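You operate a simulated robot arm through the tools that you are given. There is no shell and no other tool.

Carry out the task below with a simulated two-armed robot. There is one attempt and no reset: what you move stays moved.

TASK
Put the 10 spacer from the top of the bench on the green mat on the white table and the 15 spacer on the round thermometer. Press the green vent button three times. Open the desk drawer, put the purple bung on the shelf under the green table away inside floor, then shut the drawer. Open the counter drawer. Do these in any order.

Only the result counts: the job must be done as asked and must still hold three seconds after the hand-in. Knocking over, shifting, dropping, spilling or breaking anything else fails it.

THE ROBOT
Two 7-joint arms with two-finger parallel grippers on one trunk, on a base that moves. Base frame: it is fixed to the floor where the robot stands at the start and does not move with it; the origin is under the middle of the robot, x ahead of it, y to its left, z up; the surface under the hand at the start is at about z = 850. Readings come in mm, rad, newtons and seconds.
The left shoulder is at the start at [50, 161, 1123], the right one opposite. With the tool pointing down near the work surface each hand reaches from about 240 to 680 mm from the robot's upright axis, wherever it stands, measured 20 degrees to its own side. Places, roughly: counter drawer [-1300, -6400, 700]; desk drawer [4200, -2900, 600]; desk drawer floor [4300, -2900, 600]; green mat on the white table [-2300, -1400, 900]; green vent button [1400, -6700, 1200]; purple bung (4x4x4 cm) [800, -6500, 500]; round thermometer [500, 0, 750]; spacer [750, 250, 750]. Payload 3.43 kg a hand.
The tool frame of a hand sits at the grasp point between the pads (the TCP): z along the fingers, y along the line on which they close. The tips reach 30 mm beyond it. The gripper opens to 94 mm. The fingers are 28 mm wide and 10 mm thick; the gripper's body (50 by 96 mm) begins 55 mm behind the TCP.
Orientation is that of the tool frame in the base frame, as a unit quaternion [x, y, z, w]. With the fingers straight down and closing along the base's y, the tool's x points along the base's -x, its y along +y and its z along -z.

THE INTERFACE
- The arms move only by the tool servo_tool. It takes "left_series", "right_series" or both (then of equal length, played together; a hand with none holds still); each is a list of rows, each a list of 7 numbers: the finger opening in mm, from 0 to 94, then the shift along the base's x, y, z in units of 400 mm (1.0 is 400 mm), then the turn, a rotation vector about the base's x, y, z in units of 90 degrees (1.0 is 90 degrees). In form: [[gripper, dx, dy, dz, rx, ry, rz], ...]. A call has 1 to 20 rows; each row is the pose to reach, as a shift and turn from the pose commanded when the call began. A call with a number of a shift or a turn outside -1 to 1 is refused whole. A row lasts 0.2 s, in which the tool goes at most 50 mm and 0.15 rad; a call with a longer step from one row to the next is refused whole, and so is a gripper value outside its range. Where a pose cannot be reached the arm comes as near as it can. A force on the tool above 40 N (or 10 N above the force at the start of the call, whichever is more), or a blocked arm, ends the call early, and 0.2 s more pass. Each finger travels about 45 mm/s and halts on what it meets, pressing with about 35 N; the grip force reading is that of the motor and also rises with nothing between the fingers. The clock runs only during rows and for 0.2 s after the last one: add rows that repeat a pose to give the fingers time. The reply holds the time, the measured pose of the TCP, the force on the tool along the base axes, the opening and the grip force, in the units named above and with some noise, with the torque about the TCP (base axes, N m) and any sound that the robot's microphone picked up.
- Cameras (640 x 400 px; columns grow to the right, rows downward): "scene" is now at [135.2, 21.7, 1268.7]; the picture's right is [0.26, -0.96, 0.00], its down [-0.37, -0.10, -0.92] and it looks along [0.89, 0.24, -0.38] (base axes); focal length 268 px, centre (320, 200). "left" rides on the left gripper at [76, -14, -102] in its tool frame; the picture's right is [0.18, 0.98, 0.00], its down [-0.75, 0.14, -0.64] and it looks along [-0.63, 0.12, 0.77] (tool axes); focal length 243 px, centre (320, 200). "right" rides on the right gripper at [76, 14, -102] in its tool frame; the picture's right is [-0.18, 0.98, 0.00], its down [-0.75, -0.14, -0.64] and it looks along [-0.63, -0.12, 0.77] (tool axes); focal length 243 px, centre (320, 200). There is no depth. A picture from a camera that has moved, and an enlarged one, comes with that camera's place and axes in the base frame and with its lens. The place of the scene camera against the robot may be out by one fixed shift of up to 12 mm in any direction.
- capture(camera): a new picture of that camera. The clock stands still meanwhile.
- slide_trunk(by): slides the trunk up (or, below 0, down) by that many mm; the arms and the scene camera ride with it, the base frame stays. It gives what a move gives, with no picture.
- steer(legs): drives the robot by 1 to 6 legs, each [ahead, left, turn to the left] in mm, mm and rad, along the robot's own axes; the way and the turn of a leg run together, so that a leg with both is an arc; at most 1500 mm and 3.142 rad a leg. The arms and the cameras ride along, it lands a little off, and it stops where it bumps. It gives what a move gives.
- aim_head(pan, tilt): turns the head with the scene camera to pan (to the left, within 1.396 rad either way) and tilt (down, from -0.506 to 1.204), counted from straight ahead of the robot. It gives what a move gives.
- zoom(camera, box): a new picture of the part [left, top, right, bottom] of that camera's present view, enlarged. The clock stands still meanwhile.
- close_job(): hands the job in; it is judged then, once.

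Nothing tells you exact positions but the pictures and the camera data. Unless the task says otherwise, let go and move clear before handing in.

The tools are called after "Emit:" by a JSON object that holds its "name" and its "arguments". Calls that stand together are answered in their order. servo_tool: Moves the arms, as the interface text tells. Its arguments: {"type":"object","properties":{"left_series":{"type":"array","items":{"type":"array","items":{"type":"number"}}},"right_series":{"type":"array","items":{"type":"array","items":{"type":"number"}}}},"required":[]} The other tools are called the same way: slide_trunk (by) moves the trunk up or down; steer (legs) drives the base; aim_head (pan, tilt) turns the head that bears the scene camera; capture (camera) takes a picture; zoom (camera, box) takes an enlarged picture of a part of a camera's view; close_job () hands the job in.

At the start:

```text
t: 0.0
left_tcp_pos: [424.0, 311.3, 1114.0]
left_tcp_rot: [-0.001, 1.0, 0.0, 0.0]
left_wrist_force: [0.3, -0.5, 0.1]
left_moment: [0.01, -0.02, 0.06]
left_grip_width: 93.8
left_gripper_force: 0.1
right_tcp_pos: [409.6, -12.0, 1153.8]
right_tcp_rot: [0.001, 1.0, 0.0, -0.001]
right_wrist_force: [-0.7, -0.5, 0.8]
right_moment: [0.01, 0.01, 0.02]
right_grip_width: 94.2
right_gripper_force: 0.0
trunk travel left (down, up): [-150.0, 117.0]
robot x, y, heading: [-0.2, -0.3, -0.001]
head pan, tilt (commanded): [0.265, 0.394]
```

scene: 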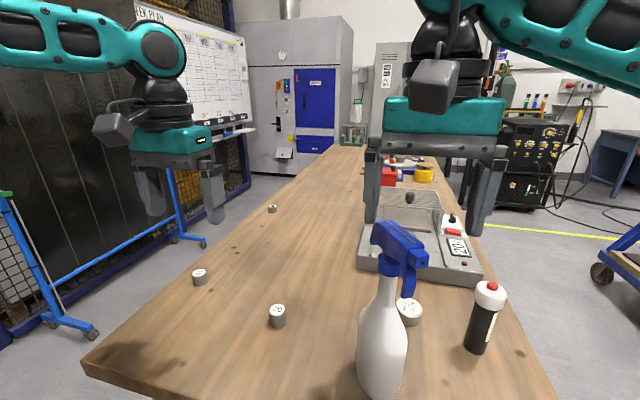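
right: 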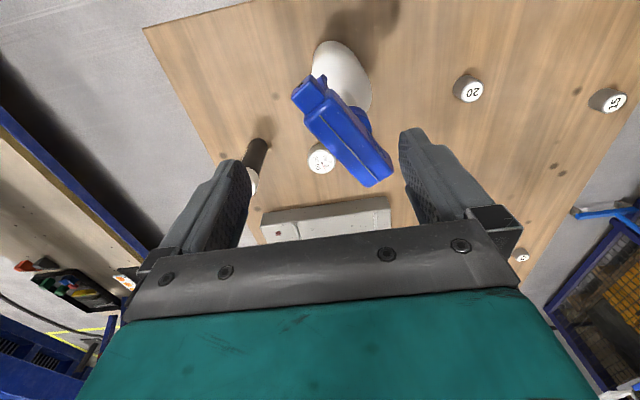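
left: 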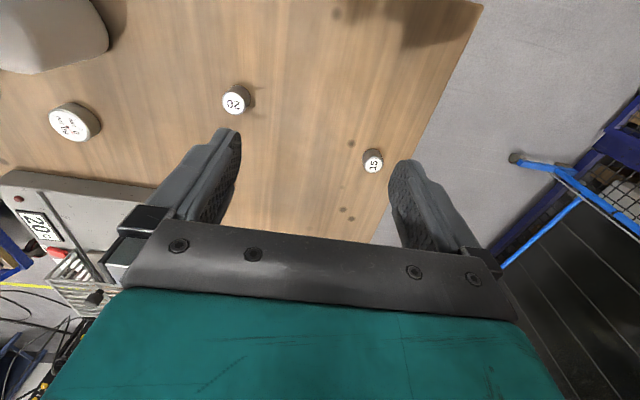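

I see a bench with several small spacers (one labelled 20, one 15, one farther off), a spray bottle, a round thermometer-like dial and other things. First I will look closer to identify labels.

Emit:
{"name": "zoom", "arguments": {"camera": "scene", "box": [170, 190, 330, 340]}}

Emit:
{"name": "zoom", "arguments": {"camera": "scene", "box": [340, 260, 520, 380]}}

Emit:
{"name": "zoom", "arguments": {"camera": "left", "box": [0, 50, 440, 200]}}

Emit:
{"name": "zoom", "arguments": {"camera": "right", "box": [200, 50, 640, 300]}}

```text
2.67 times, centred on (250, 265) of scene
camera zoom: at [135.2, 21.7, 1268.7], right [0.26, -0.96, 0.0], down [-0.37, -0.1, -0.92], along [0.89, 0.24, -0.38], focal length 714 px, centre (507, 27)
```

zoom: 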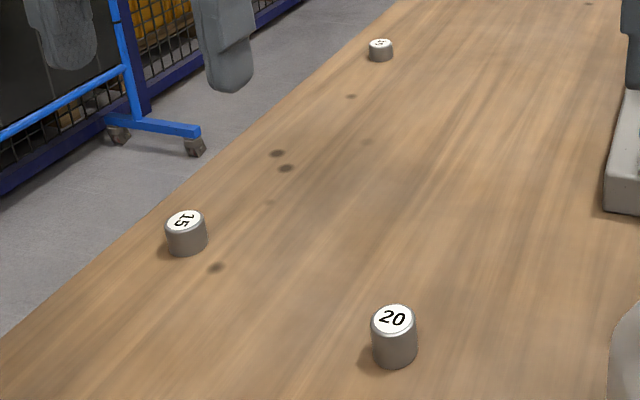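

```text
3.33 times, centred on (430, 320) of scene
camera zoom: at [135.2, 21.7, 1268.7], right [0.26, -0.96, 0.0], down [-0.37, -0.1, -0.92], along [0.89, 0.24, -0.38], focal length 892 px, centre (-47, -200)
```

zoom: 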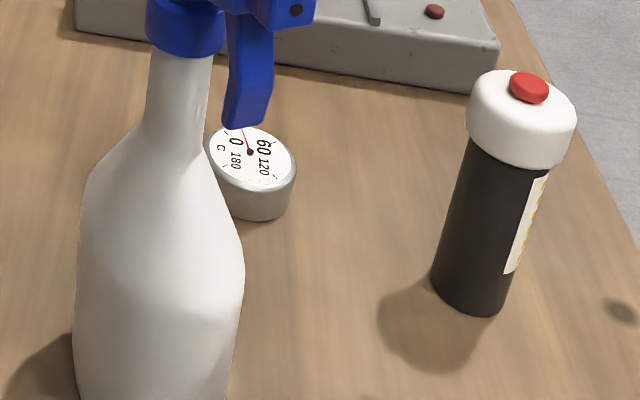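

```text
1.45 times, centred on (220, 125) of left
camera zoom: at [347.2, 297.2, 1216.8], right [-0.19, 0.98, 0.0], down [0.75, 0.14, 0.64], along [0.63, 0.12, -0.77], focal length 353 px, centre (466, 309)
```

zoom: 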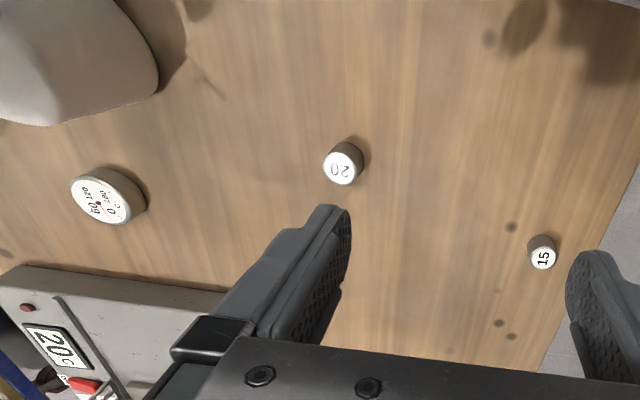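

```text
1.45 times, centred on (420, 175) of right
camera zoom: at [334.3, 2.1, 1257.3], right [0.18, 0.98, 0.0], down [0.75, -0.14, 0.64], along [0.63, -0.12, -0.77], focal length 353 px, centre (174, 236)
```

zoom: 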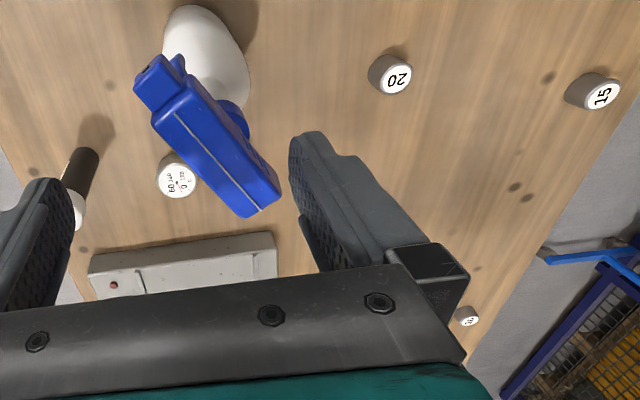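

The bench top is near z=850. I see a 20 and a 15 spacer and a farther one; I zoom on that, and look around the room.

Emit:
{"name": "zoom", "arguments": {"camera": "scene", "box": [256, 198, 288, 218]}}

Emit:
{"name": "zoom", "arguments": {"camera": "right", "box": [496, 240, 544, 270]}}

Emit:
{"name": "zoom", "arguments": {"camera": "scene", "box": [340, 100, 500, 200]}}

```text
16.00 times, centred on (272, 208) of scene
camera zoom: at [135.2, 21.7, 1268.7], right [0.26, -0.96, 0.0], down [-0.37, -0.1, -0.92], along [0.89, 0.24, -0.38], focal length 4282 px, centre (1088, 72)
```

zoom: 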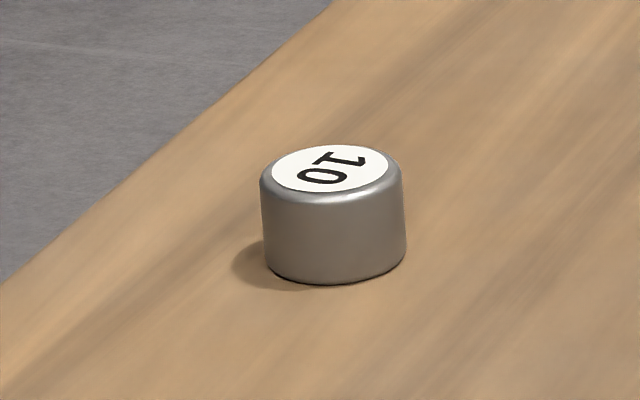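

```text
13.33 times, centred on (520, 255) of right
camera zoom: at [334.3, 2.1, 1257.3], right [0.18, 0.98, 0.0], down [0.75, -0.14, 0.64], along [0.63, -0.12, -0.77], focal length 3235 px, centre (-2347, -533)
```

zoom: 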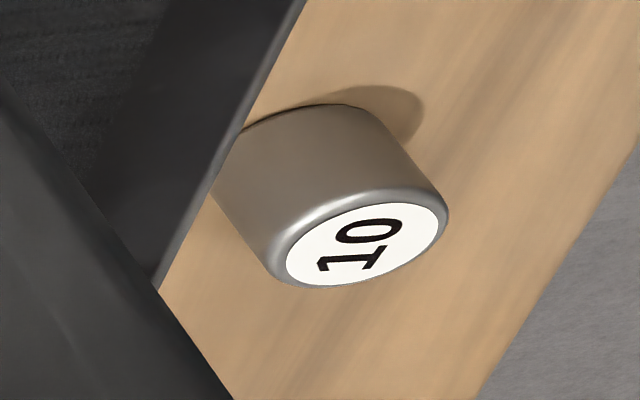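

```text
4.00 times, centred on (420, 150) of scene
camera zoom: at [135.2, 21.7, 1268.7], right [0.26, -0.96, 0.0], down [-0.37, -0.1, -0.92], along [0.89, 0.24, -0.38], focal length 1071 px, centre (-80, 400)
```

zoom: 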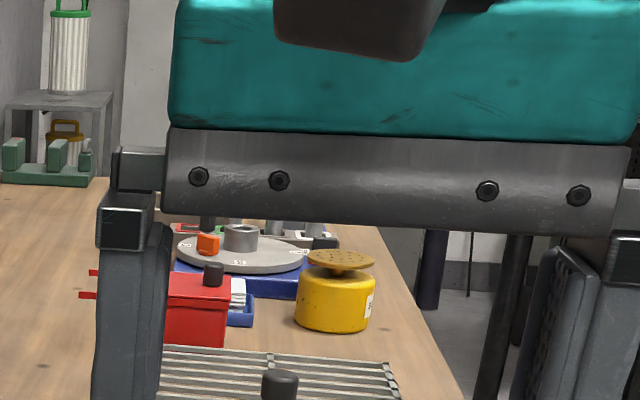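

The far spacer is the 10, at about [945, 423]; the 15 is at about [560, 430], and the thermometer lies behind the spray bottle. I look around the room next.

Emit:
{"name": "aim_head", "arguments": {"pan": 1.2, "tilt": 0.5}}

Emit:
{"name": "capture", "arguments": {"camera": "scene"}}

Emit:
{"name": "aim_head", "arguments": {"pan": -1.2, "tilt": 0.4}}

Emit:
{"name": "capture", "arguments": {"camera": "scene"}}

Emit:
{"name": "aim_head", "arguments": {"pan": -0.4, "tilt": 0.5}}

Emit:
{"name": "capture", "arguments": {"camera": "scene"}}

Emit:
{"name": "aim_head", "arguments": {"pan": 0.5, "tilt": 0.9}}

Emit:
{"name": "capture", "arguments": {"camera": "scene"}}

```text
t: 1.2
left_tcp_pos: [425.1, 311.4, 1114.5]
left_tcp_rot: [-0.001, 1.0, 0.0, 0.001]
left_wrist_force: [0.5, 0.4, -0.2]
left_moment: [-0.01, 0.02, 0.0]
left_grip_width: 93.9
left_gripper_force: 0.0
right_tcp_pos: [410.1, -11.3, 1154.0]
right_tcp_rot: [0.002, 1.0, 0.0, 0.0]
right_wrist_force: [0.9, 0.3, -0.2]
right_moment: [-0.02, -0.03, -0.02]
right_grip_width: 94.4
right_gripper_force: 0.0
trunk travel left (down, up): [-150.0, 117.0]
robot x, y, heading: [0.1, -3.0, -0.001]
head pan, tilt (commanded): [1.201, 0.499]
```

```text
taken
camera scene: at [78.8, 82.2, 1259.1], right [0.93, -0.36, 0.0], down [-0.17, -0.45, -0.88], along [0.32, 0.82, -0.48], focal length 268 px, centre (320, 200)
```

scene: 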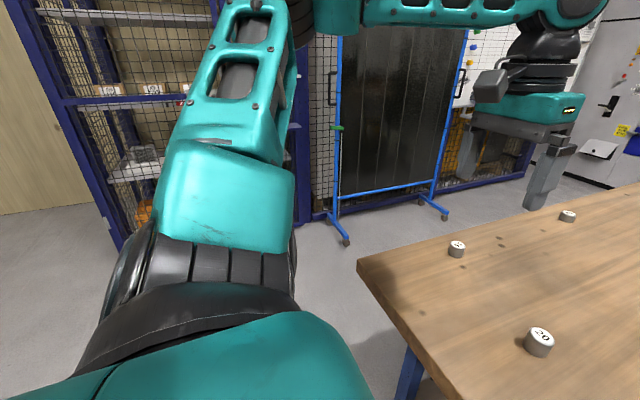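

```text
t: 3.4
left_tcp_pos: [425.7, 311.8, 1113.5]
left_tcp_rot: [-0.001, 1.0, 0.0, 0.0]
left_wrist_force: [0.5, 1.0, 0.1]
left_moment: [0.0, -0.01, 0.01]
left_grip_width: 93.6
left_gripper_force: 0.0
right_tcp_pos: [409.1, -12.0, 1153.0]
right_tcp_rot: [0.0, 1.0, 0.0, 0.0]
right_wrist_force: [0.4, -0.8, 0.5]
right_moment: [0.0, -0.01, 0.02]
right_grip_width: 94.0
right_gripper_force: 0.1
trunk travel left (down, up): [-150.0, 117.0]
robot x, y, heading: [-0.7, 2.2, 0.002]
head pan, tilt (commanded): [-1.201, 0.4]
```

```text
taken
camera scene: at [79.4, -88.9, 1268.2], right [-0.93, -0.36, 0.0], down [-0.14, 0.36, -0.92], along [0.33, -0.86, -0.39], focal length 268 px, centre (320, 200)
```

scene: 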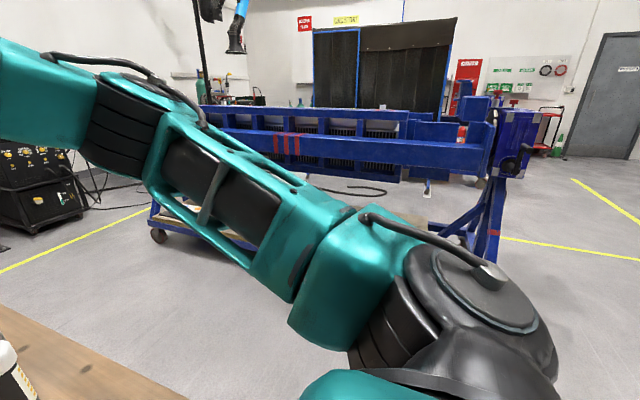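

```text
t: 4.5
left_tcp_pos: [424.8, 311.1, 1113.7]
left_tcp_rot: [-0.002, 1.0, 0.001, 0.0]
left_wrist_force: [0.0, 1.0, 0.3]
left_moment: [-0.03, 0.0, -0.02]
left_grip_width: 94.2
left_gripper_force: 0.2
right_tcp_pos: [409.3, -12.5, 1154.0]
right_tcp_rot: [0.001, 1.0, 0.001, 0.0]
right_wrist_force: [-0.6, -0.4, 1.4]
right_moment: [-0.01, 0.01, -0.01]
right_grip_width: 93.9
right_gripper_force: 0.0
trunk travel left (down, up): [-150.0, 117.0]
robot x, y, heading: [2.7, -1.0, 0.001]
head pan, tilt (commanded): [-0.4, 0.499]
```

```text
taken
camera scene: at [129.6, -38.1, 1259.1], right [-0.39, -0.92, 0.0], down [-0.44, 0.19, -0.88], along [0.81, -0.34, -0.48], focal length 268 px, centre (320, 200)
```

scene: 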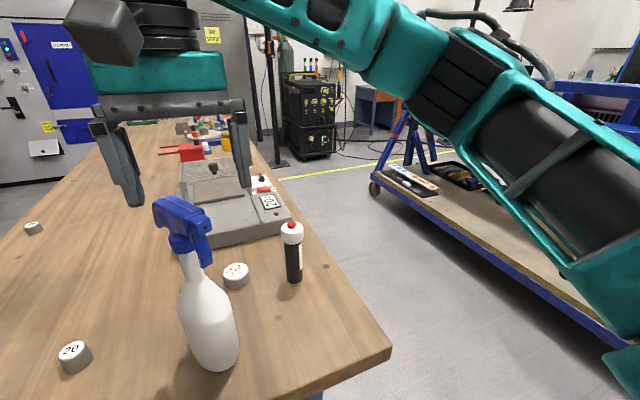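

```text
t: 5.8
left_tcp_pos: [425.2, 310.4, 1114.4]
left_tcp_rot: [-0.001, 1.0, 0.0, 0.0]
left_wrist_force: [-1.3, 0.3, -0.8]
left_moment: [0.02, -0.01, -0.02]
left_grip_width: 94.2
left_gripper_force: 0.1
right_tcp_pos: [409.5, -11.1, 1154.4]
right_tcp_rot: [0.001, 1.0, 0.0, 0.0]
right_wrist_force: [0.0, 0.0, -0.4]
right_moment: [0.05, -0.01, 0.01]
right_grip_width: 94.1
right_gripper_force: 0.1
trunk travel left (down, up): [-150.0, 117.0]
robot x, y, heading: [-0.2, 1.3, 0.002]
head pan, tilt (commanded): [0.499, 0.901]
```

```text
taken
camera scene: at [112.1, 33.5, 1225.2], right [0.48, -0.88, 0.0], down [-0.69, -0.37, -0.62], along [0.55, 0.3, -0.78], focal length 268 px, centre (320, 200)
```

scene: 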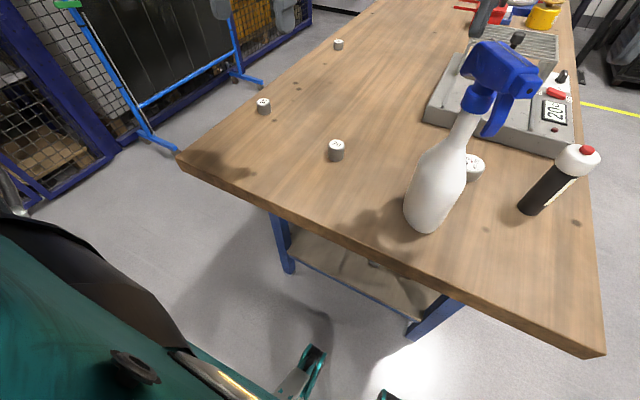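

The 10 spacer lies too far for reaching from here, so I plan to stand on the left side of the bench facing it and take both spacers (right hand the 15, left hand the 10). First I lift the right hand clear of the spray bottle.

Emit:
{"name": "servo_tool", "arguments": {"right_series": [[94, 0, 0, 0.1, 0, 0, 0], [94, 0, 0, 0.2, 0, 0, 0], [94, 0, 0, 0.3, 0, 0, 0]], "left_series": [[94, 0, 0, 0.1, 0, 0, 0], [94, 0, 0, 0.1, 0, 0, 0], [94, 0, 0, 0.1, 0, 0, 0]]}}

Emit:
{"name": "steer", "arguments": {"legs": [[-150, 0, 0]]}}

Emit:
{"name": "aim_head", "arguments": {"pan": 1.39, "tilt": 0.6}}

Emit:
{"name": "capture", "arguments": {"camera": "scene"}}

Emit:
{"name": "aim_head", "arguments": {"pan": 0.8, "tilt": 0.6}}

Emit:
{"name": "capture", "arguments": {"camera": "scene"}}

```text
t: 6.5
left_tcp_pos: [423.5, 310.3, 1154.1]
left_tcp_rot: [0.0, 1.0, 0.0, 0.001]
left_wrist_force: [-0.3, 0.1, -0.1]
left_moment: [-0.01, -0.02, 0.02]
left_grip_width: 94.2
left_gripper_force: 0.0
right_tcp_pos: [409.3, -11.6, 1275.9]
right_tcp_rot: [-0.001, 1.0, 0.0, -0.001]
right_wrist_force: [-0.1, 0.6, 0.7]
right_moment: [-0.02, -0.01, 0.04]
right_grip_width: 94.0
right_gripper_force: 0.1
trunk travel left (down, up): [-150.0, 117.0]
robot x, y, heading: [1.0, -0.1, -0.0]
head pan, tilt (commanded): [0.499, 0.901]
```

```text
t: 7.9
left_tcp_pos: [279.1, 311.6, 1153.7]
left_tcp_rot: [0.0, 1.0, 0.0, 0.001]
left_wrist_force: [0.1, 0.2, -0.1]
left_moment: [-0.02, -0.01, 0.0]
left_grip_width: 94.0
left_gripper_force: 0.0
right_tcp_pos: [262.9, -10.8, 1275.9]
right_tcp_rot: [0.002, 1.0, -0.001, 0.001]
right_wrist_force: [0.7, -1.1, 0.7]
right_moment: [0.04, -0.04, 0.02]
right_grip_width: 94.2
right_gripper_force: 0.1
trunk travel left (down, up): [-150.0, 117.0]
robot x, y, heading: [-141.4, 0.5, 0.001]
head pan, tilt (commanded): [0.499, 0.901]
```

```text
t: 9.1
left_tcp_pos: [279.6, 310.5, 1155.1]
left_tcp_rot: [0.0, 1.0, 0.0, -0.001]
left_wrist_force: [-0.9, 0.9, 0.2]
left_moment: [0.01, -0.02, 0.0]
left_grip_width: 94.3
left_gripper_force: 0.1
right_tcp_pos: [264.0, -12.5, 1275.1]
right_tcp_rot: [0.001, 1.0, 0.0, -0.001]
right_wrist_force: [-0.1, 0.1, -0.5]
right_moment: [0.02, -0.03, -0.03]
right_grip_width: 94.0
right_gripper_force: 0.0
trunk travel left (down, up): [-150.0, 117.0]
robot x, y, heading: [-142.1, -1.0, -0.001]
head pan, tilt (commanded): [1.389, 0.6]
```

```text
taken
camera scene: at [-84.1, 84.3, 1250.0], right [0.98, -0.18, 0.0], down [-0.1, -0.56, -0.82], along [0.15, 0.81, -0.57], focal length 268 px, centre (320, 200)
```

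scene: 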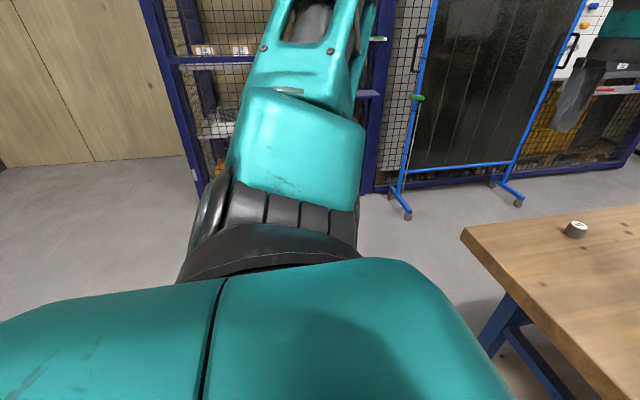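

```text
t: 10.1
left_tcp_pos: [278.2, 310.8, 1154.4]
left_tcp_rot: [0.0, 1.0, -0.001, -0.001]
left_wrist_force: [-0.1, 0.0, -0.5]
left_moment: [-0.03, -0.01, 0.01]
left_grip_width: 93.9
left_gripper_force: 0.0
right_tcp_pos: [263.3, -12.4, 1275.1]
right_tcp_rot: [0.001, 1.0, 0.0, 0.0]
right_wrist_force: [0.0, -0.3, 1.2]
right_moment: [-0.01, 0.03, -0.01]
right_grip_width: 94.2
right_gripper_force: 0.1
trunk travel left (down, up): [-150.0, 117.0]
robot x, y, heading: [-143.9, 0.7, -0.002]
head pan, tilt (commanded): [0.799, 0.6]
```

```text
taken
camera scene: at [-38.6, 60.8, 1250.0], right [0.72, -0.7, 0.0], down [-0.39, -0.41, -0.83], along [0.58, 0.59, -0.56], focal length 268 px, centre (320, 200)
```

scene: 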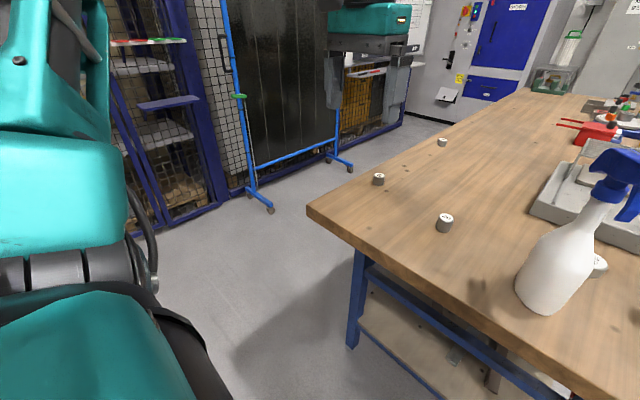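

The cart's nearest foot is at about [878, 1548] and the bench's left edge at y≈471, so a lane about 1 m wide is free. I drive into it and face the bench.

Emit:
{"name": "steer", "arguments": {"legs": [[0, 1000, 0], [0, 0, -1.571], [0, 890, 0]]}}

Emit:
{"name": "aim_head", "arguments": {"pan": 0, "tilt": 0.7}}

Emit:
{"name": "capture", "arguments": {"camera": "scene"}}

Emit:
{"name": "capture", "arguments": {"camera": "left"}}

Emit:
{"name": "capture", "arguments": {"camera": "right"}}

```text
t: 31.2
left_tcp_pos: [1067.8, 539.6, 1154.5]
left_tcp_rot: [0.725, 0.689, 0.0, -0.001]
left_wrist_force: [-0.1, -0.3, 0.2]
left_moment: [-0.01, 0.01, 0.01]
left_grip_width: 93.8
left_gripper_force: 0.0
right_tcp_pos: [744.6, 571.5, 1273.8]
right_tcp_rot: [0.726, 0.688, 0.0, 0.0]
right_wrist_force: [1.2, 0.5, -0.1]
right_moment: [0.03, 0.03, 0.03]
right_grip_width: 94.2
right_gripper_force: 0.1
trunk travel left (down, up): [-150.0, 117.0]
robot x, y, heading: [781.3, 979.5, -1.618]
head pan, tilt (commanded): [0.799, 0.6]
```

```text
t: 32.3
left_tcp_pos: [1067.8, 541.2, 1154.6]
left_tcp_rot: [0.724, 0.689, -0.001, 0.0]
left_wrist_force: [-0.1, -0.6, 0.3]
left_moment: [-0.03, -0.01, -0.02]
left_grip_width: 93.9
left_gripper_force: 0.0
right_tcp_pos: [745.4, 571.0, 1274.5]
right_tcp_rot: [0.725, 0.688, 0.0, 0.0]
right_wrist_force: [0.0, 0.1, 0.2]
right_moment: [-0.02, 0.01, -0.01]
right_grip_width: 93.7
right_gripper_force: 0.0
trunk travel left (down, up): [-150.0, 117.0]
robot x, y, heading: [781.3, 983.9, -1.616]
head pan, tilt (commanded): [0.0, 0.7]
```

```text
taken
camera scene: at [777.9, 852.4, 1241.4], right [-1.0, 0.05, 0.0], down [0.03, 0.64, -0.77], along [-0.04, -0.76, -0.64], focal length 268 px, centre (320, 200)
```

scene: 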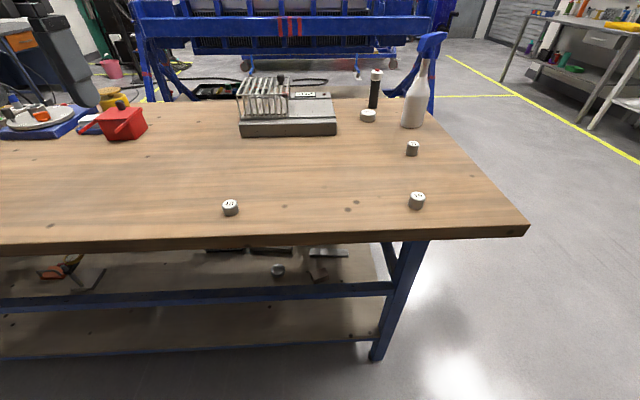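

```text
taken
camera left: at [1055.2, 616.7, 1256.8], right [0.99, 0.13, 0.0], down [0.1, -0.76, 0.64], along [0.09, -0.64, -0.77], focal length 243 px, centre (320, 200)
```

left: 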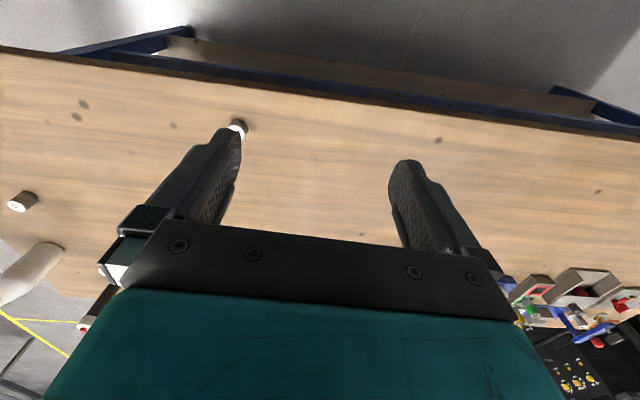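

```text
taken
camera right: at [763.8, 646.3, 1378.5], right [0.97, -0.24, 0.0], down [-0.18, -0.75, 0.64], along [-0.15, -0.62, -0.77], focal length 243 px, centre (320, 200)
```

right: 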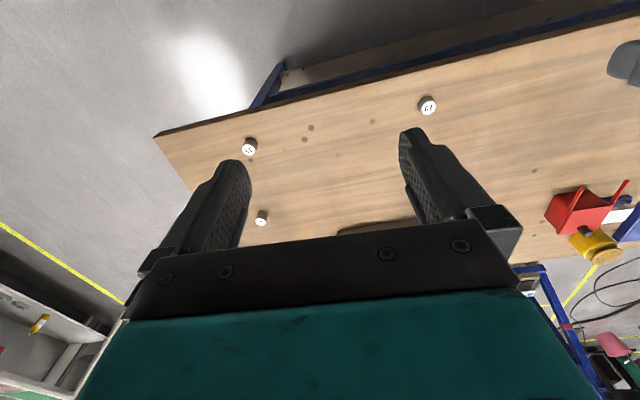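

I stand at about [781, 982] facing the bench; from the cameras the 10 spacer is at about [943, 429] and the 15 at about [544, 430]. I bring both open hands above them to z≈980.

Emit:
{"name": "servo_tool", "arguments": {"left_series": [[94, -0.031, -0.028, -0.0435, 0, 0, 0], [94, -0.062, -0.056, -0.087, 0, 0, 0], [94, -0.094, -0.084, -0.1305, 0, 0, 0], [94, -0.125, -0.112, -0.174, 0, 0, 0], [94, -0.156, -0.14, -0.2175, 0, 0, 0], [94, -0.187, -0.168, -0.261, 0, 0, 0], [94, -0.219, -0.196, -0.3045, 0, 0, 0], [94, -0.25, -0.224, -0.348, 0, 0, 0], [94, -0.281, -0.252, -0.3915, 0, 0, 0], [94, -0.3125, -0.28, -0.435, 0, 0, 0], [94, -0.3125, -0.28, -0.435, 0, 0, 0]], "right_series": [[94, -0.05, -0.035, -0.0735, 0, 0, 0], [94, -0.1, -0.07, -0.147, 0, 0, 0], [94, -0.15, -0.105, -0.2205, 0, 0, 0], [94, -0.2, -0.14, -0.294, 0, 0, 0], [94, -0.25, -0.175, -0.3675, 0, 0, 0], [94, -0.3, -0.21, -0.441, 0, 0, 0], [94, -0.35, -0.245, -0.5145, 0, 0, 0], [94, -0.4, -0.28, -0.588, 0, 0, 0], [94, -0.45, -0.315, -0.6615, 0, 0, 0], [94, -0.5, -0.35, -0.735, 0, 0, 0], [94, -0.5, -0.35, -0.735, 0, 0, 0]]}}

Emit:
{"name": "capture", "arguments": {"camera": "left"}}

Emit:
{"name": "capture", "arguments": {"camera": "right"}}

Emit:
{"name": "capture", "arguments": {"camera": "scene"}}

```text
t: 34.7
left_tcp_pos: [952.4, 442.5, 984.5]
left_tcp_rot: [0.725, 0.689, -0.001, 0.001]
left_wrist_force: [-0.7, -1.1, 0.3]
left_moment: [-0.03, -0.02, 0.0]
left_grip_width: 93.8
left_gripper_force: 0.0
left hand out of reach, approached as far as the arm can: row 10, 11
right_tcp_pos: [544.4, 431.0, 980.3]
right_tcp_rot: [0.725, 0.688, 0.0, 0.0]
right_wrist_force: [0.0, -0.2, -0.3]
right_moment: [0.0, 0.01, -0.01]
right_grip_width: 94.0
right_gripper_force: 0.0
trunk travel left (down, up): [-150.0, 117.0]
robot x, y, heading: [778.3, 977.4, -1.616]
head pan, tilt (commanded): [0.0, 0.7]
```

```text
taken
camera left: at [940.3, 519.9, 1085.9], right [0.99, 0.13, 0.0], down [0.1, -0.76, 0.64], along [0.09, -0.64, -0.77], focal length 243 px, centre (320, 200)
```

left: 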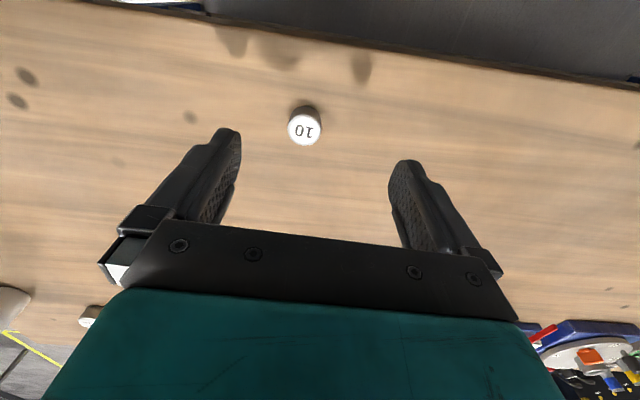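

```text
taken
camera right: at [563.0, 505.7, 1083.7], right [0.97, -0.23, 0.0], down [-0.18, -0.75, 0.64], along [-0.15, -0.62, -0.77], focal length 243 px, centre (320, 200)
```

right: 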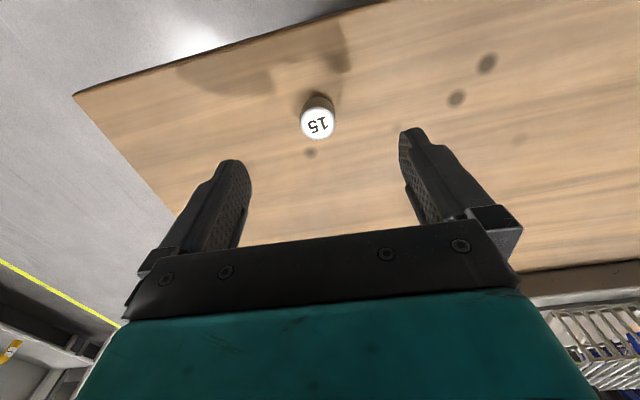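

```text
taken
camera scene: at [777.8, 852.5, 1241.4], right [-1.0, 0.05, 0.0], down [0.03, 0.64, -0.77], along [-0.04, -0.76, -0.64], focal length 268 px, centre (320, 200)
```

scene: 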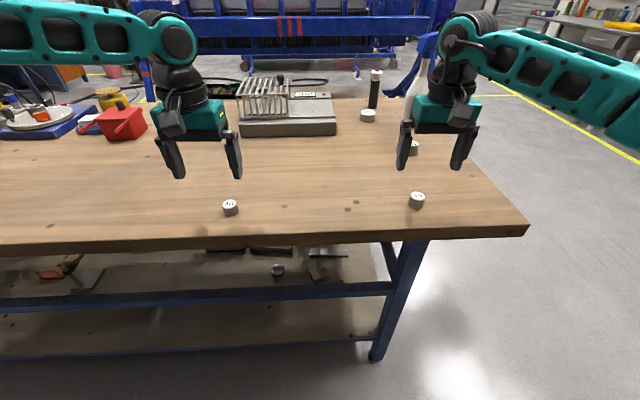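

The left arm is at its limit here, so I will move the base about 100 mm nearer to the bench (front still well clear of the edge). Hands are above everything near them.

Emit:
{"name": "steer", "arguments": {"legs": [[100, 0, 0]]}}

Emit:
{"name": "capture", "arguments": {"camera": "scene"}}

```text
t: 35.9
left_tcp_pos: [946.5, 344.5, 983.7]
left_tcp_rot: [0.724, 0.689, -0.001, 0.001]
left_wrist_force: [-0.2, -0.3, -0.4]
left_moment: [0.02, 0.0, -0.01]
left_grip_width: 94.1
left_gripper_force: 0.1
right_tcp_pos: [539.9, 332.6, 980.1]
right_tcp_rot: [0.726, 0.688, 0.0, 0.0]
right_wrist_force: [-1.1, 0.0, 0.2]
right_moment: [0.03, -0.02, 0.0]
right_grip_width: 94.1
right_gripper_force: 0.1
trunk travel left (down, up): [-150.0, 117.0]
robot x, y, heading: [772.8, 884.1, -1.623]
head pan, tilt (commanded): [0.0, 0.7]
```

```text
taken
camera scene: at [772.9, 752.9, 1241.2], right [-1.0, 0.05, 0.0], down [0.03, 0.64, -0.76], along [-0.04, -0.76, -0.64], focal length 268 px, centre (320, 200)
```

scene: 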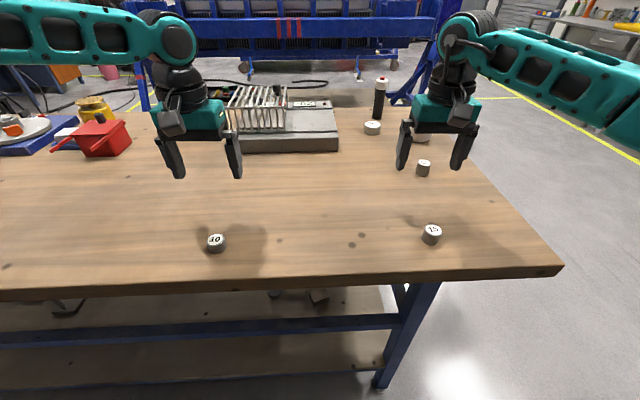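

Emit:
{"name": "servo_tool", "arguments": {"left_series": [[94, -0.007, 0.066, -0.045, 0, 0, 0], [94, -0.014, 0.133, -0.09, 0, 0, 0], [94, -0.021, 0.199, -0.135, 0, 0, 0], [94, -0.021, 0.199, -0.135, 0, 0, 0]], "right_series": [[94, 0.001, 0.075, -0.042, 0, 0, 0], [94, 0.002, 0.15, -0.084, 0, 0, 0], [94, 0.003, 0.224, -0.125, 0, 0, 0], [94, 0.003, 0.224, -0.125, 0, 0, 0]]}}

Emit:
{"name": "capture", "arguments": {"camera": "left"}}

Emit:
{"name": "capture", "arguments": {"camera": "right"}}

```text
t: 36.9
left_tcp_pos: [941.0, 423.8, 930.2]
left_tcp_rot: [0.724, 0.69, -0.001, 0.0]
left_wrist_force: [0.6, -0.1, -0.8]
left_moment: [0.04, -0.04, 0.01]
left_grip_width: 93.9
left_gripper_force: 0.1
right_tcp_pos: [540.7, 420.5, 930.1]
right_tcp_rot: [0.725, 0.689, 0.001, 0.0]
right_wrist_force: [0.2, -0.9, -0.5]
right_moment: [0.0, 0.0, 0.03]
right_grip_width: 93.9
right_gripper_force: 0.0
trunk travel left (down, up): [-150.0, 117.0]
robot x, y, heading: [773.6, 879.4, -1.624]
head pan, tilt (commanded): [0.0, 0.7]
```

```text
taken
camera left: at [928.0, 501.7, 1031.5], right [0.99, 0.14, 0.0], down [0.1, -0.76, 0.64], along [0.09, -0.64, -0.77], focal length 243 px, centre (320, 200)
```

left: 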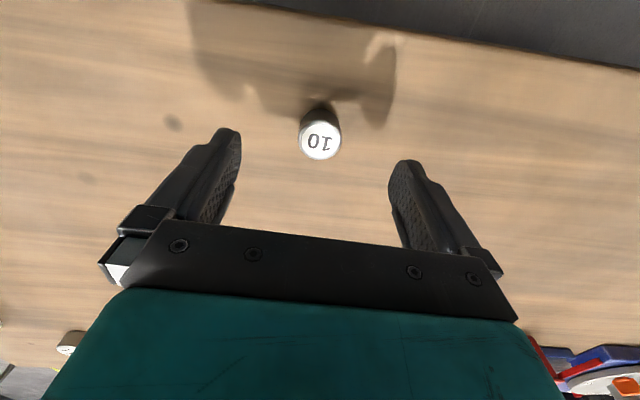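

```text
taken
camera right: at [559.3, 495.9, 1034.4], right [0.97, -0.23, 0.0], down [-0.18, -0.75, 0.64], along [-0.15, -0.62, -0.77], focal length 243 px, centre (320, 200)
```

right: 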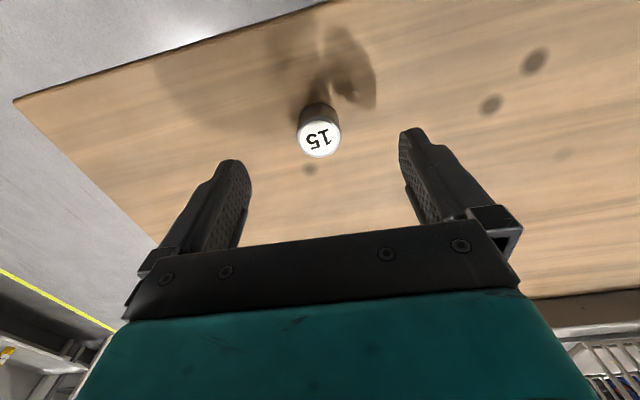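

Both spacers are centred under the open fingers. I descend so that the tips are just above the bench, then close.

Emit:
{"name": "servo_tool", "arguments": {"left_series": [[94, 0, 0, -0.04, 0, 0, 0], [94, 0, 0, -0.08, 0, 0, 0], [94, 0, 0, -0.11, 0, 0, 0], [94, 0, 0, -0.11, 0, 0, 0]], "right_series": [[94, 0, 0, -0.04, 0, 0, 0], [94, 0, 0, -0.08, 0, 0, 0], [94, 0, 0, -0.11, 0, 0, 0], [94, 0, 0, -0.11, 0, 0, 0]]}}

Emit:
{"name": "capture", "arguments": {"camera": "left"}}

Emit:
{"name": "capture", "arguments": {"camera": "right"}}

Emit:
{"name": "capture", "arguments": {"camera": "scene"}}

```text
t: 37.9
left_tcp_pos: [939.1, 423.7, 885.3]
left_tcp_rot: [0.724, 0.69, -0.001, 0.001]
left_wrist_force: [0.0, -0.1, 0.8]
left_moment: [0.0, -0.03, -0.03]
left_grip_width: 93.8
left_gripper_force: 0.0
right_tcp_pos: [540.7, 419.5, 887.1]
right_tcp_rot: [0.725, 0.689, 0.0, 0.0]
right_wrist_force: [-0.5, 0.9, 0.7]
right_moment: [-0.03, -0.01, 0.0]
right_grip_width: 94.1
right_gripper_force: 0.0
trunk travel left (down, up): [-150.0, 117.0]
robot x, y, heading: [773.8, 883.1, -1.622]
head pan, tilt (commanded): [0.0, 0.7]
```

```text
taken
camera left: at [927.7, 500.3, 988.0], right [0.99, 0.14, 0.0], down [0.11, -0.76, 0.64], along [0.09, -0.64, -0.77], focal length 243 px, centre (320, 200)
```

left: 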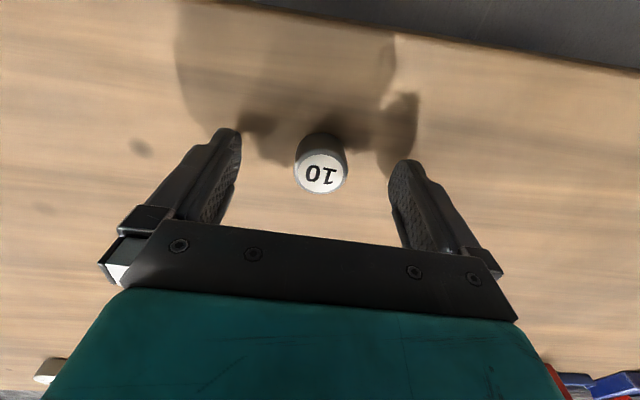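

```text
taken
camera right: at [559.6, 495.1, 990.7], right [0.97, -0.23, 0.0], down [-0.18, -0.75, 0.64], along [-0.15, -0.62, -0.77], focal length 243 px, centre (320, 200)
```

right: 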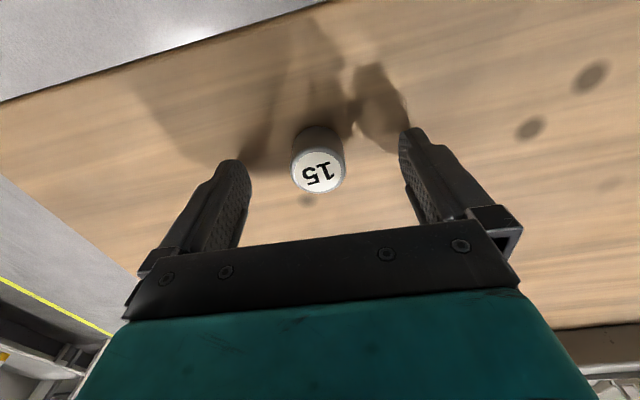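

```text
taken
camera scene: at [772.9, 753.6, 1241.4], right [-1.0, 0.05, 0.0], down [0.03, 0.64, -0.76], along [-0.04, -0.76, -0.64], focal length 268 px, centre (320, 200)
```

scene: 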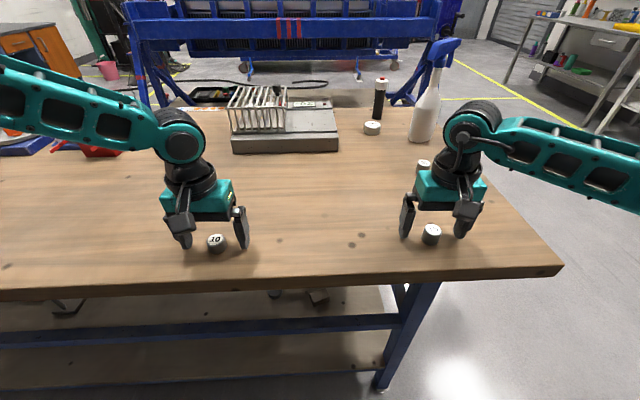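

Emit:
{"name": "servo_tool", "arguments": {"left_series": [[80, 0, 0, -0.005, 0, 0, 0], [60, 0, 0, -0.005, 0, 0, 0], [40, 0, 0, -0.005, 0, 0, 0], [20, 0, 0, -0.005, 0, 0, 0], [0, 0, 0, -0.005, 0, 0, 0], [0, 0, 0, -0.005, 0, 0, 0], [0, 0, 0, -0.005, 0, 0, 0]], "right_series": [[80, 0, 0, -0.01, 0, 0, 0], [60, 0, 0, -0.01, 0, 0, 0], [40, 0, 0, -0.01, 0, 0, 0], [20, 0, 0, -0.01, 0, 0, 0], [0, 0, 0, -0.01, 0, 0, 0], [0, 0, 0, -0.01, 0, 0, 0], [0, 0, 0, -0.01, 0, 0, 0]]}}

Emit:
{"name": "capture", "arguments": {"camera": "left"}}

Emit:
{"name": "capture", "arguments": {"camera": "right"}}

```text
t: 39.5
left_tcp_pos: [939.7, 422.5, 885.0]
left_tcp_rot: [0.724, 0.69, -0.001, 0.001]
left_wrist_force: [0.6, -0.1, -0.8]
left_moment: [-0.01, -0.09, 0.02]
left_grip_width: 30.8
left_gripper_force: 35.1
right_tcp_pos: [541.6, 419.6, 881.9]
right_tcp_rot: [0.725, 0.689, 0.0, 0.0]
right_wrist_force: [-0.6, 0.9, 0.0]
right_moment: [0.01, 0.04, -0.01]
right_grip_width: 30.2
right_gripper_force: 34.8
trunk travel left (down, up): [-150.0, 117.0]
robot x, y, heading: [773.4, 879.2, -1.621]
head pan, tilt (commanded): [0.0, 0.7]
```

```text
taken
camera left: at [927.6, 500.5, 986.4], right [0.99, 0.14, 0.0], down [0.1, -0.76, 0.64], along [0.09, -0.64, -0.77], focal length 243 px, centre (320, 200)
```

left: 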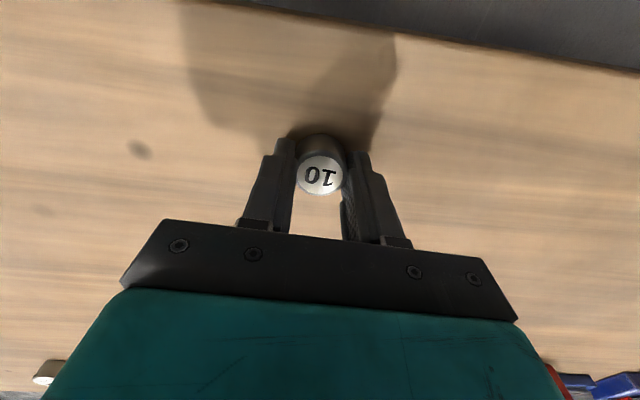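

```text
taken
camera right: at [559.1, 495.0, 986.3], right [0.97, -0.23, 0.0], down [-0.18, -0.75, 0.64], along [-0.15, -0.62, -0.77], focal length 243 px, centre (320, 200)
```

right: 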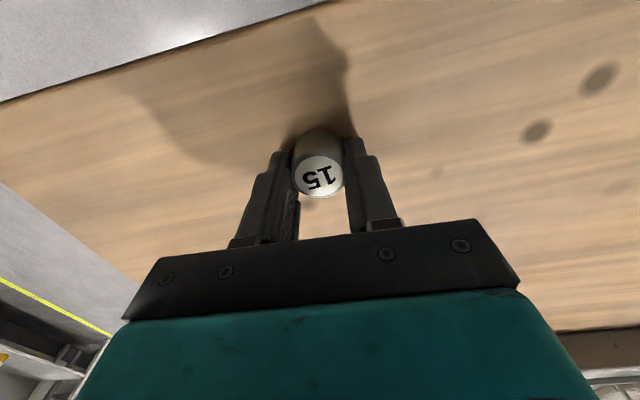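

Both spacers are held (30 mm wide). I lift both hands well above the bench.

Emit:
{"name": "servo_tool", "arguments": {"left_series": [[0, 0, 0, 0.05, 0, 0, 0], [0, 0, 0, 0.15, 0, 0, 0], [0, 0, 0, 0.25, 0, 0, 0], [0, 0, 0, 0.35, 0, 0, 0], [0, 0, 0, 0.45, 0, 0, 0], [0, 0, 0, 0.55, 0, 0, 0], [0, 0, 0, 0.65, 0, 0, 0], [0, 0, 0, 0.65, 0, 0, 0]], "right_series": [[0, 0, 0, 0.05, 0, 0, 0], [0, 0, 0, 0.15, 0, 0, 0], [0, 0, 0, 0.25, 0, 0, 0], [0, 0, 0, 0.35, 0, 0, 0], [0, 0, 0, 0.45, 0, 0, 0], [0, 0, 0, 0.55, 0, 0, 0], [0, 0, 0, 0.65, 0, 0, 0], [0, 0, 0, 0.65, 0, 0, 0]]}}

Emit:
{"name": "capture", "arguments": {"camera": "scene"}}

Emit:
{"name": "capture", "arguments": {"camera": "left"}}

Emit:
{"name": "capture", "arguments": {"camera": "right"}}

```text
t: 41.3
left_tcp_pos: [940.2, 423.1, 1147.3]
left_tcp_rot: [0.724, 0.69, 0.0, 0.001]
left_wrist_force: [0.4, 0.2, -1.7]
left_moment: [0.01, 0.0, -0.04]
left_grip_width: 30.7
left_gripper_force: 34.8
right_tcp_pos: [539.9, 419.6, 1144.8]
right_tcp_rot: [0.725, 0.689, 0.0, 0.0]
right_wrist_force: [0.4, 0.9, -1.7]
right_moment: [-0.02, 0.0, -0.03]
right_grip_width: 30.3
right_gripper_force: 35.0
trunk travel left (down, up): [-150.0, 117.0]
robot x, y, heading: [773.4, 884.1, -1.625]
head pan, tilt (commanded): [0.0, 0.7]
```

```text
taken
camera scene: at [772.7, 753.2, 1241.3], right [-1.0, 0.05, 0.0], down [0.03, 0.64, -0.76], along [-0.04, -0.76, -0.64], focal length 268 px, centre (320, 200)
```

scene: 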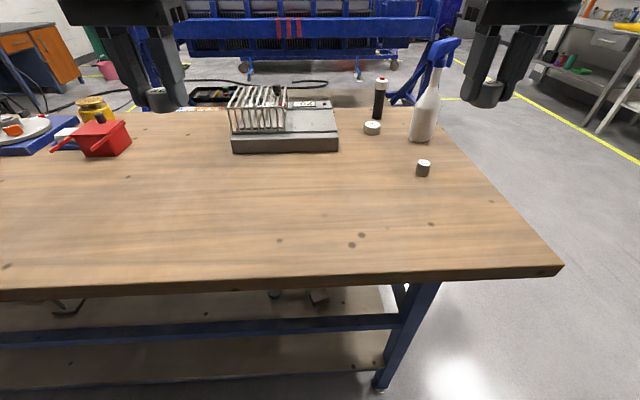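

```text
taken
camera left: at [927.9, 499.8, 1248.0], right [0.99, 0.14, 0.0], down [0.1, -0.76, 0.64], along [0.09, -0.64, -0.77], focal length 243 px, centre (320, 200)
```

left: 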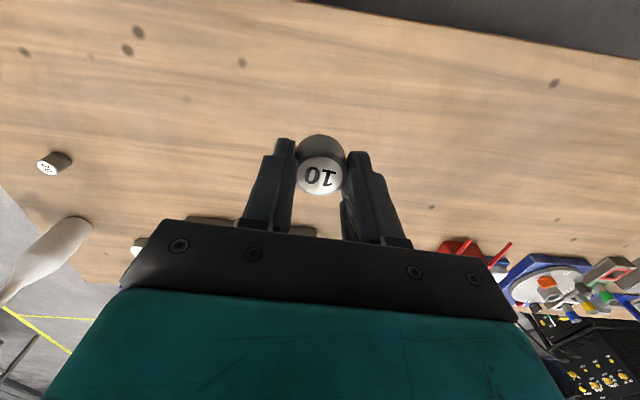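

```text
taken
camera right: at [559.4, 495.2, 1247.3], right [0.97, -0.23, 0.0], down [-0.18, -0.75, 0.64], along [-0.15, -0.62, -0.77], focal length 243 px, centre (320, 200)
```

right: 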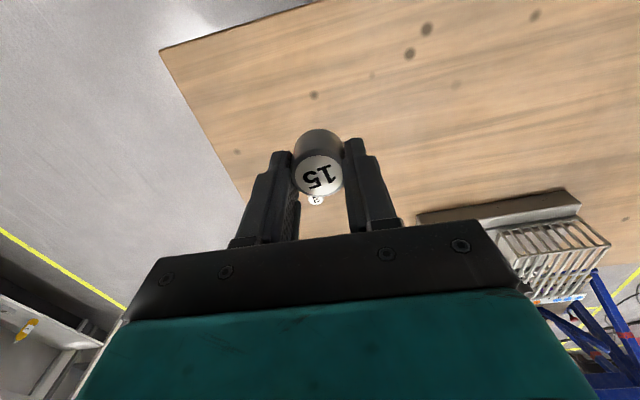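

Both spacers are held and lifted. I raise both hands further so they clear the tall spray bottle, then go back round to the front of the bench and approach the thermometer (about [560, -48]) from the front-right, where neither bottle is in the way.

Emit:
{"name": "servo_tool", "arguments": {"left_series": [[0, 0, 0, 0.1, 0, 0, 0], [0, 0, 0, 0.2, 0, 0, 0], [0, 0, 0, 0.3, 0, 0, 0], [0, 0, 0, 0.3, 0, 0, 0]], "right_series": [[0, 0, 0, 0.1, 0, 0, 0], [0, 0, 0, 0.2, 0, 0, 0], [0, 0, 0, 0.3, 0, 0, 0], [0, 0, 0, 0.3, 0, 0, 0]]}}

Emit:
{"name": "steer", "arguments": {"legs": [[0, -1050, 0], [0, 0, 1.97]]}}

```text
t: 42.3
left_tcp_pos: [953.2, 435.0, 1252.6]
left_tcp_rot: [0.724, 0.69, 0.0, 0.0]
left_wrist_force: [-0.9, 0.6, -1.9]
left_moment: [0.02, 0.0, -0.01]
left_grip_width: 30.7
left_gripper_force: 35.3
left hand out of reach, approached as far as the arm can: row 3, 4
right_tcp_pos: [539.4, 420.4, 1261.6]
right_tcp_rot: [0.725, 0.689, 0.001, 0.0]
right_wrist_force: [-0.5, 0.2, -1.0]
right_moment: [-0.01, 0.02, -0.05]
right_grip_width: 30.2
right_gripper_force: 34.8
trunk travel left (down, up): [-150.0, 117.0]
robot x, y, heading: [774.0, 880.4, -1.619]
head pan, tilt (commanded): [0.0, 0.7]
```

```text
t: 56.6
left_tcp_pos: [46.5, 1267.2, 1252.0]
left_tcp_rot: [-0.188, 0.982, -0.001, 0.001]
left_wrist_force: [-0.2, 0.4, -0.2]
left_moment: [-0.01, -0.02, 0.0]
left_grip_width: 30.7
left_gripper_force: 35.2
right_tcp_pos: [231.4, 896.1, 1261.4]
right_tcp_rot: [-0.188, 0.982, 0.001, 0.0]
right_wrist_force: [-0.3, -0.2, -1.8]
right_moment: [0.01, 0.0, 0.0]
right_grip_width: 30.2
right_gripper_force: 35.2
trunk travel left (down, up): [-150.0, 117.0]
robot x, y, heading: [-286.8, 919.9, 0.381]
head pan, tilt (commanded): [0.0, 0.7]
```

Emit:
{"name": "aim_head", "arguments": {"pan": -1.39, "tilt": 0.6}}

Emit:
{"name": "capture", "arguments": {"camera": "scene"}}

```text
t: 58.1
left_tcp_pos: [45.8, 1266.2, 1253.2]
left_tcp_rot: [-0.188, 0.982, -0.001, 0.001]
left_wrist_force: [-0.1, 0.0, -0.4]
left_moment: [-0.01, -0.02, 0.02]
left_grip_width: 30.9
left_gripper_force: 34.8
right_tcp_pos: [230.6, 896.3, 1262.1]
right_tcp_rot: [-0.188, 0.982, 0.0, 0.0]
right_wrist_force: [1.1, -0.1, -1.8]
right_moment: [0.01, -0.01, 0.0]
right_grip_width: 29.9
right_gripper_force: 35.2
trunk travel left (down, up): [-150.0, 117.0]
robot x, y, heading: [-285.4, 917.7, 0.374]
head pan, tilt (commanded): [-1.389, 0.6]
```

```text
taken
camera scene: at [-194.1, 855.0, 1250.0], right [-0.85, -0.53, 0.0], down [-0.3, 0.48, -0.83], along [0.44, -0.7, -0.56], focal length 268 px, centre (320, 200)
```

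scene: 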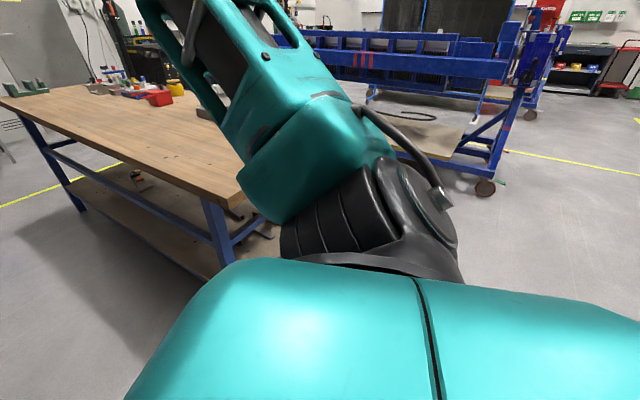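

The floor along the front of the bench is clear. I drive to the front-right of the bench.

Emit:
{"name": "steer", "arguments": {"legs": [[-447, -1081, 0]]}}

Emit:
{"name": "aim_head", "arguments": {"pan": 0.0, "tilt": 0.6}}

Emit:
{"name": "capture", "arguments": {"camera": "scene"}}

```text
t: 67.8
left_tcp_pos: [28.6, 112.4, 1252.8]
left_tcp_rot: [-0.188, 0.982, -0.001, 0.001]
left_wrist_force: [-0.2, -0.1, -1.9]
left_moment: [0.02, 0.03, -0.02]
left_grip_width: 30.5
left_gripper_force: 34.7
right_tcp_pos: [214.2, -256.8, 1262.0]
right_tcp_rot: [-0.187, 0.982, 0.0, 0.0]
right_wrist_force: [-0.2, 0.4, -2.2]
right_moment: [0.0, 0.01, -0.02]
right_grip_width: 30.0
right_gripper_force: 35.0
trunk travel left (down, up): [-150.0, 117.0]
robot x, y, heading: [-301.1, -236.1, 0.378]
head pan, tilt (commanded): [-1.389, 0.6]
```

```text
t: 69.3
left_tcp_pos: [29.3, 112.4, 1252.1]
left_tcp_rot: [-0.188, 0.982, 0.0, 0.0]
left_wrist_force: [0.3, -0.3, -1.2]
left_moment: [-0.02, -0.02, -0.02]
left_grip_width: 30.7
left_gripper_force: 34.9
right_tcp_pos: [213.3, -257.7, 1261.6]
right_tcp_rot: [-0.187, 0.982, 0.0, -0.001]
right_wrist_force: [0.2, -0.7, -2.1]
right_moment: [0.05, 0.0, 0.01]
right_grip_width: 29.8
right_gripper_force: 34.6
trunk travel left (down, up): [-150.0, 117.0]
robot x, y, heading: [-304.9, -234.5, 0.377]
head pan, tilt (commanded): [0.0, 0.6]
```

```text
taken
camera scene: at [-175.8, -191.4, 1250.0], right [0.37, -0.93, 0.0], down [-0.53, -0.21, -0.82], along [0.77, 0.3, -0.57], focal length 268 px, centre (320, 200)
```

scene: 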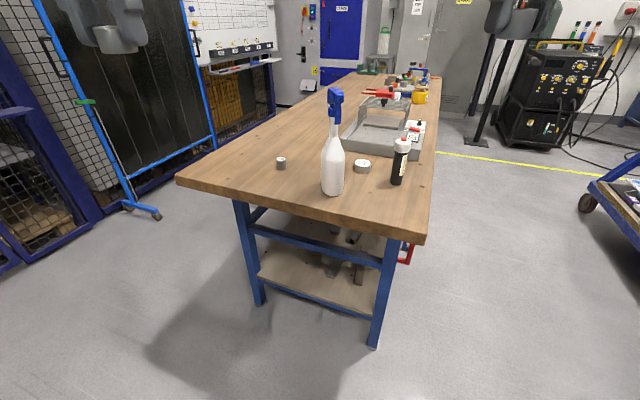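

The thermometer is at about [568, -45], the spray bottle at [418, 5] and the black bottle at [520, -157]. I drive up to about [0, -240].

Emit:
{"name": "steer", "arguments": {"legs": [[280, -116, 0.1]]}}

Emit:
{"name": "capture", "arguments": {"camera": "scene"}}

Emit:
{"name": "capture", "arguments": {"camera": "right"}}

```text
t: 71.3
left_tcp_pos: [296.0, 154.0, 1252.0]
left_tcp_rot: [-0.238, 0.971, -0.001, 0.001]
left_wrist_force: [1.4, 0.0, -1.0]
left_moment: [-0.02, 0.02, -0.02]
left_grip_width: 30.6
left_gripper_force: 34.6
right_tcp_pos: [516.1, -194.5, 1260.7]
right_tcp_rot: [-0.237, 0.972, 0.001, 0.0]
right_wrist_force: [0.0, 0.3, -1.8]
right_moment: [-0.02, 0.0, 0.0]
right_grip_width: 29.8
right_gripper_force: 35.2
trunk travel left (down, up): [-150.0, 117.0]
robot x, y, heading: [3.4, -227.8, 0.476]
head pan, tilt (commanded): [0.0, 0.6]
```

```text
taken
camera scene: at [121.8, -169.8, 1249.9], right [0.46, -0.89, 0.0], down [-0.5, -0.26, -0.82], along [0.73, 0.38, -0.57], focal length 268 px, centre (320, 200)
```

scene: 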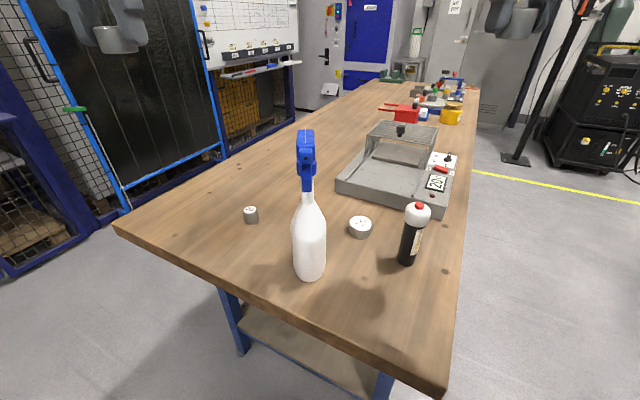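

```text
taken
camera right: at [443.4, -217.4, 1364.9], right [-0.29, 0.96, 0.0], down [0.73, 0.22, 0.64], along [0.61, 0.19, -0.77], focal length 243 px, centre (320, 200)
```

right: 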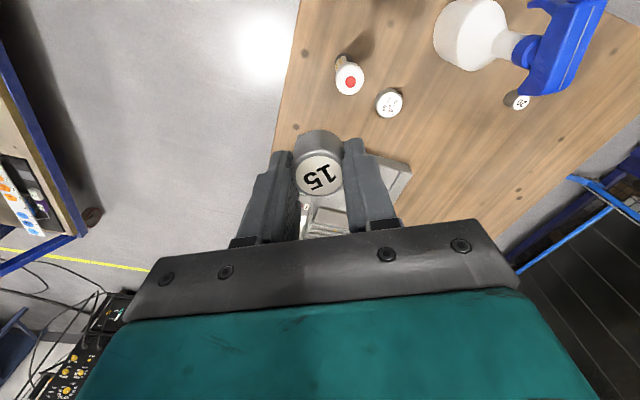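

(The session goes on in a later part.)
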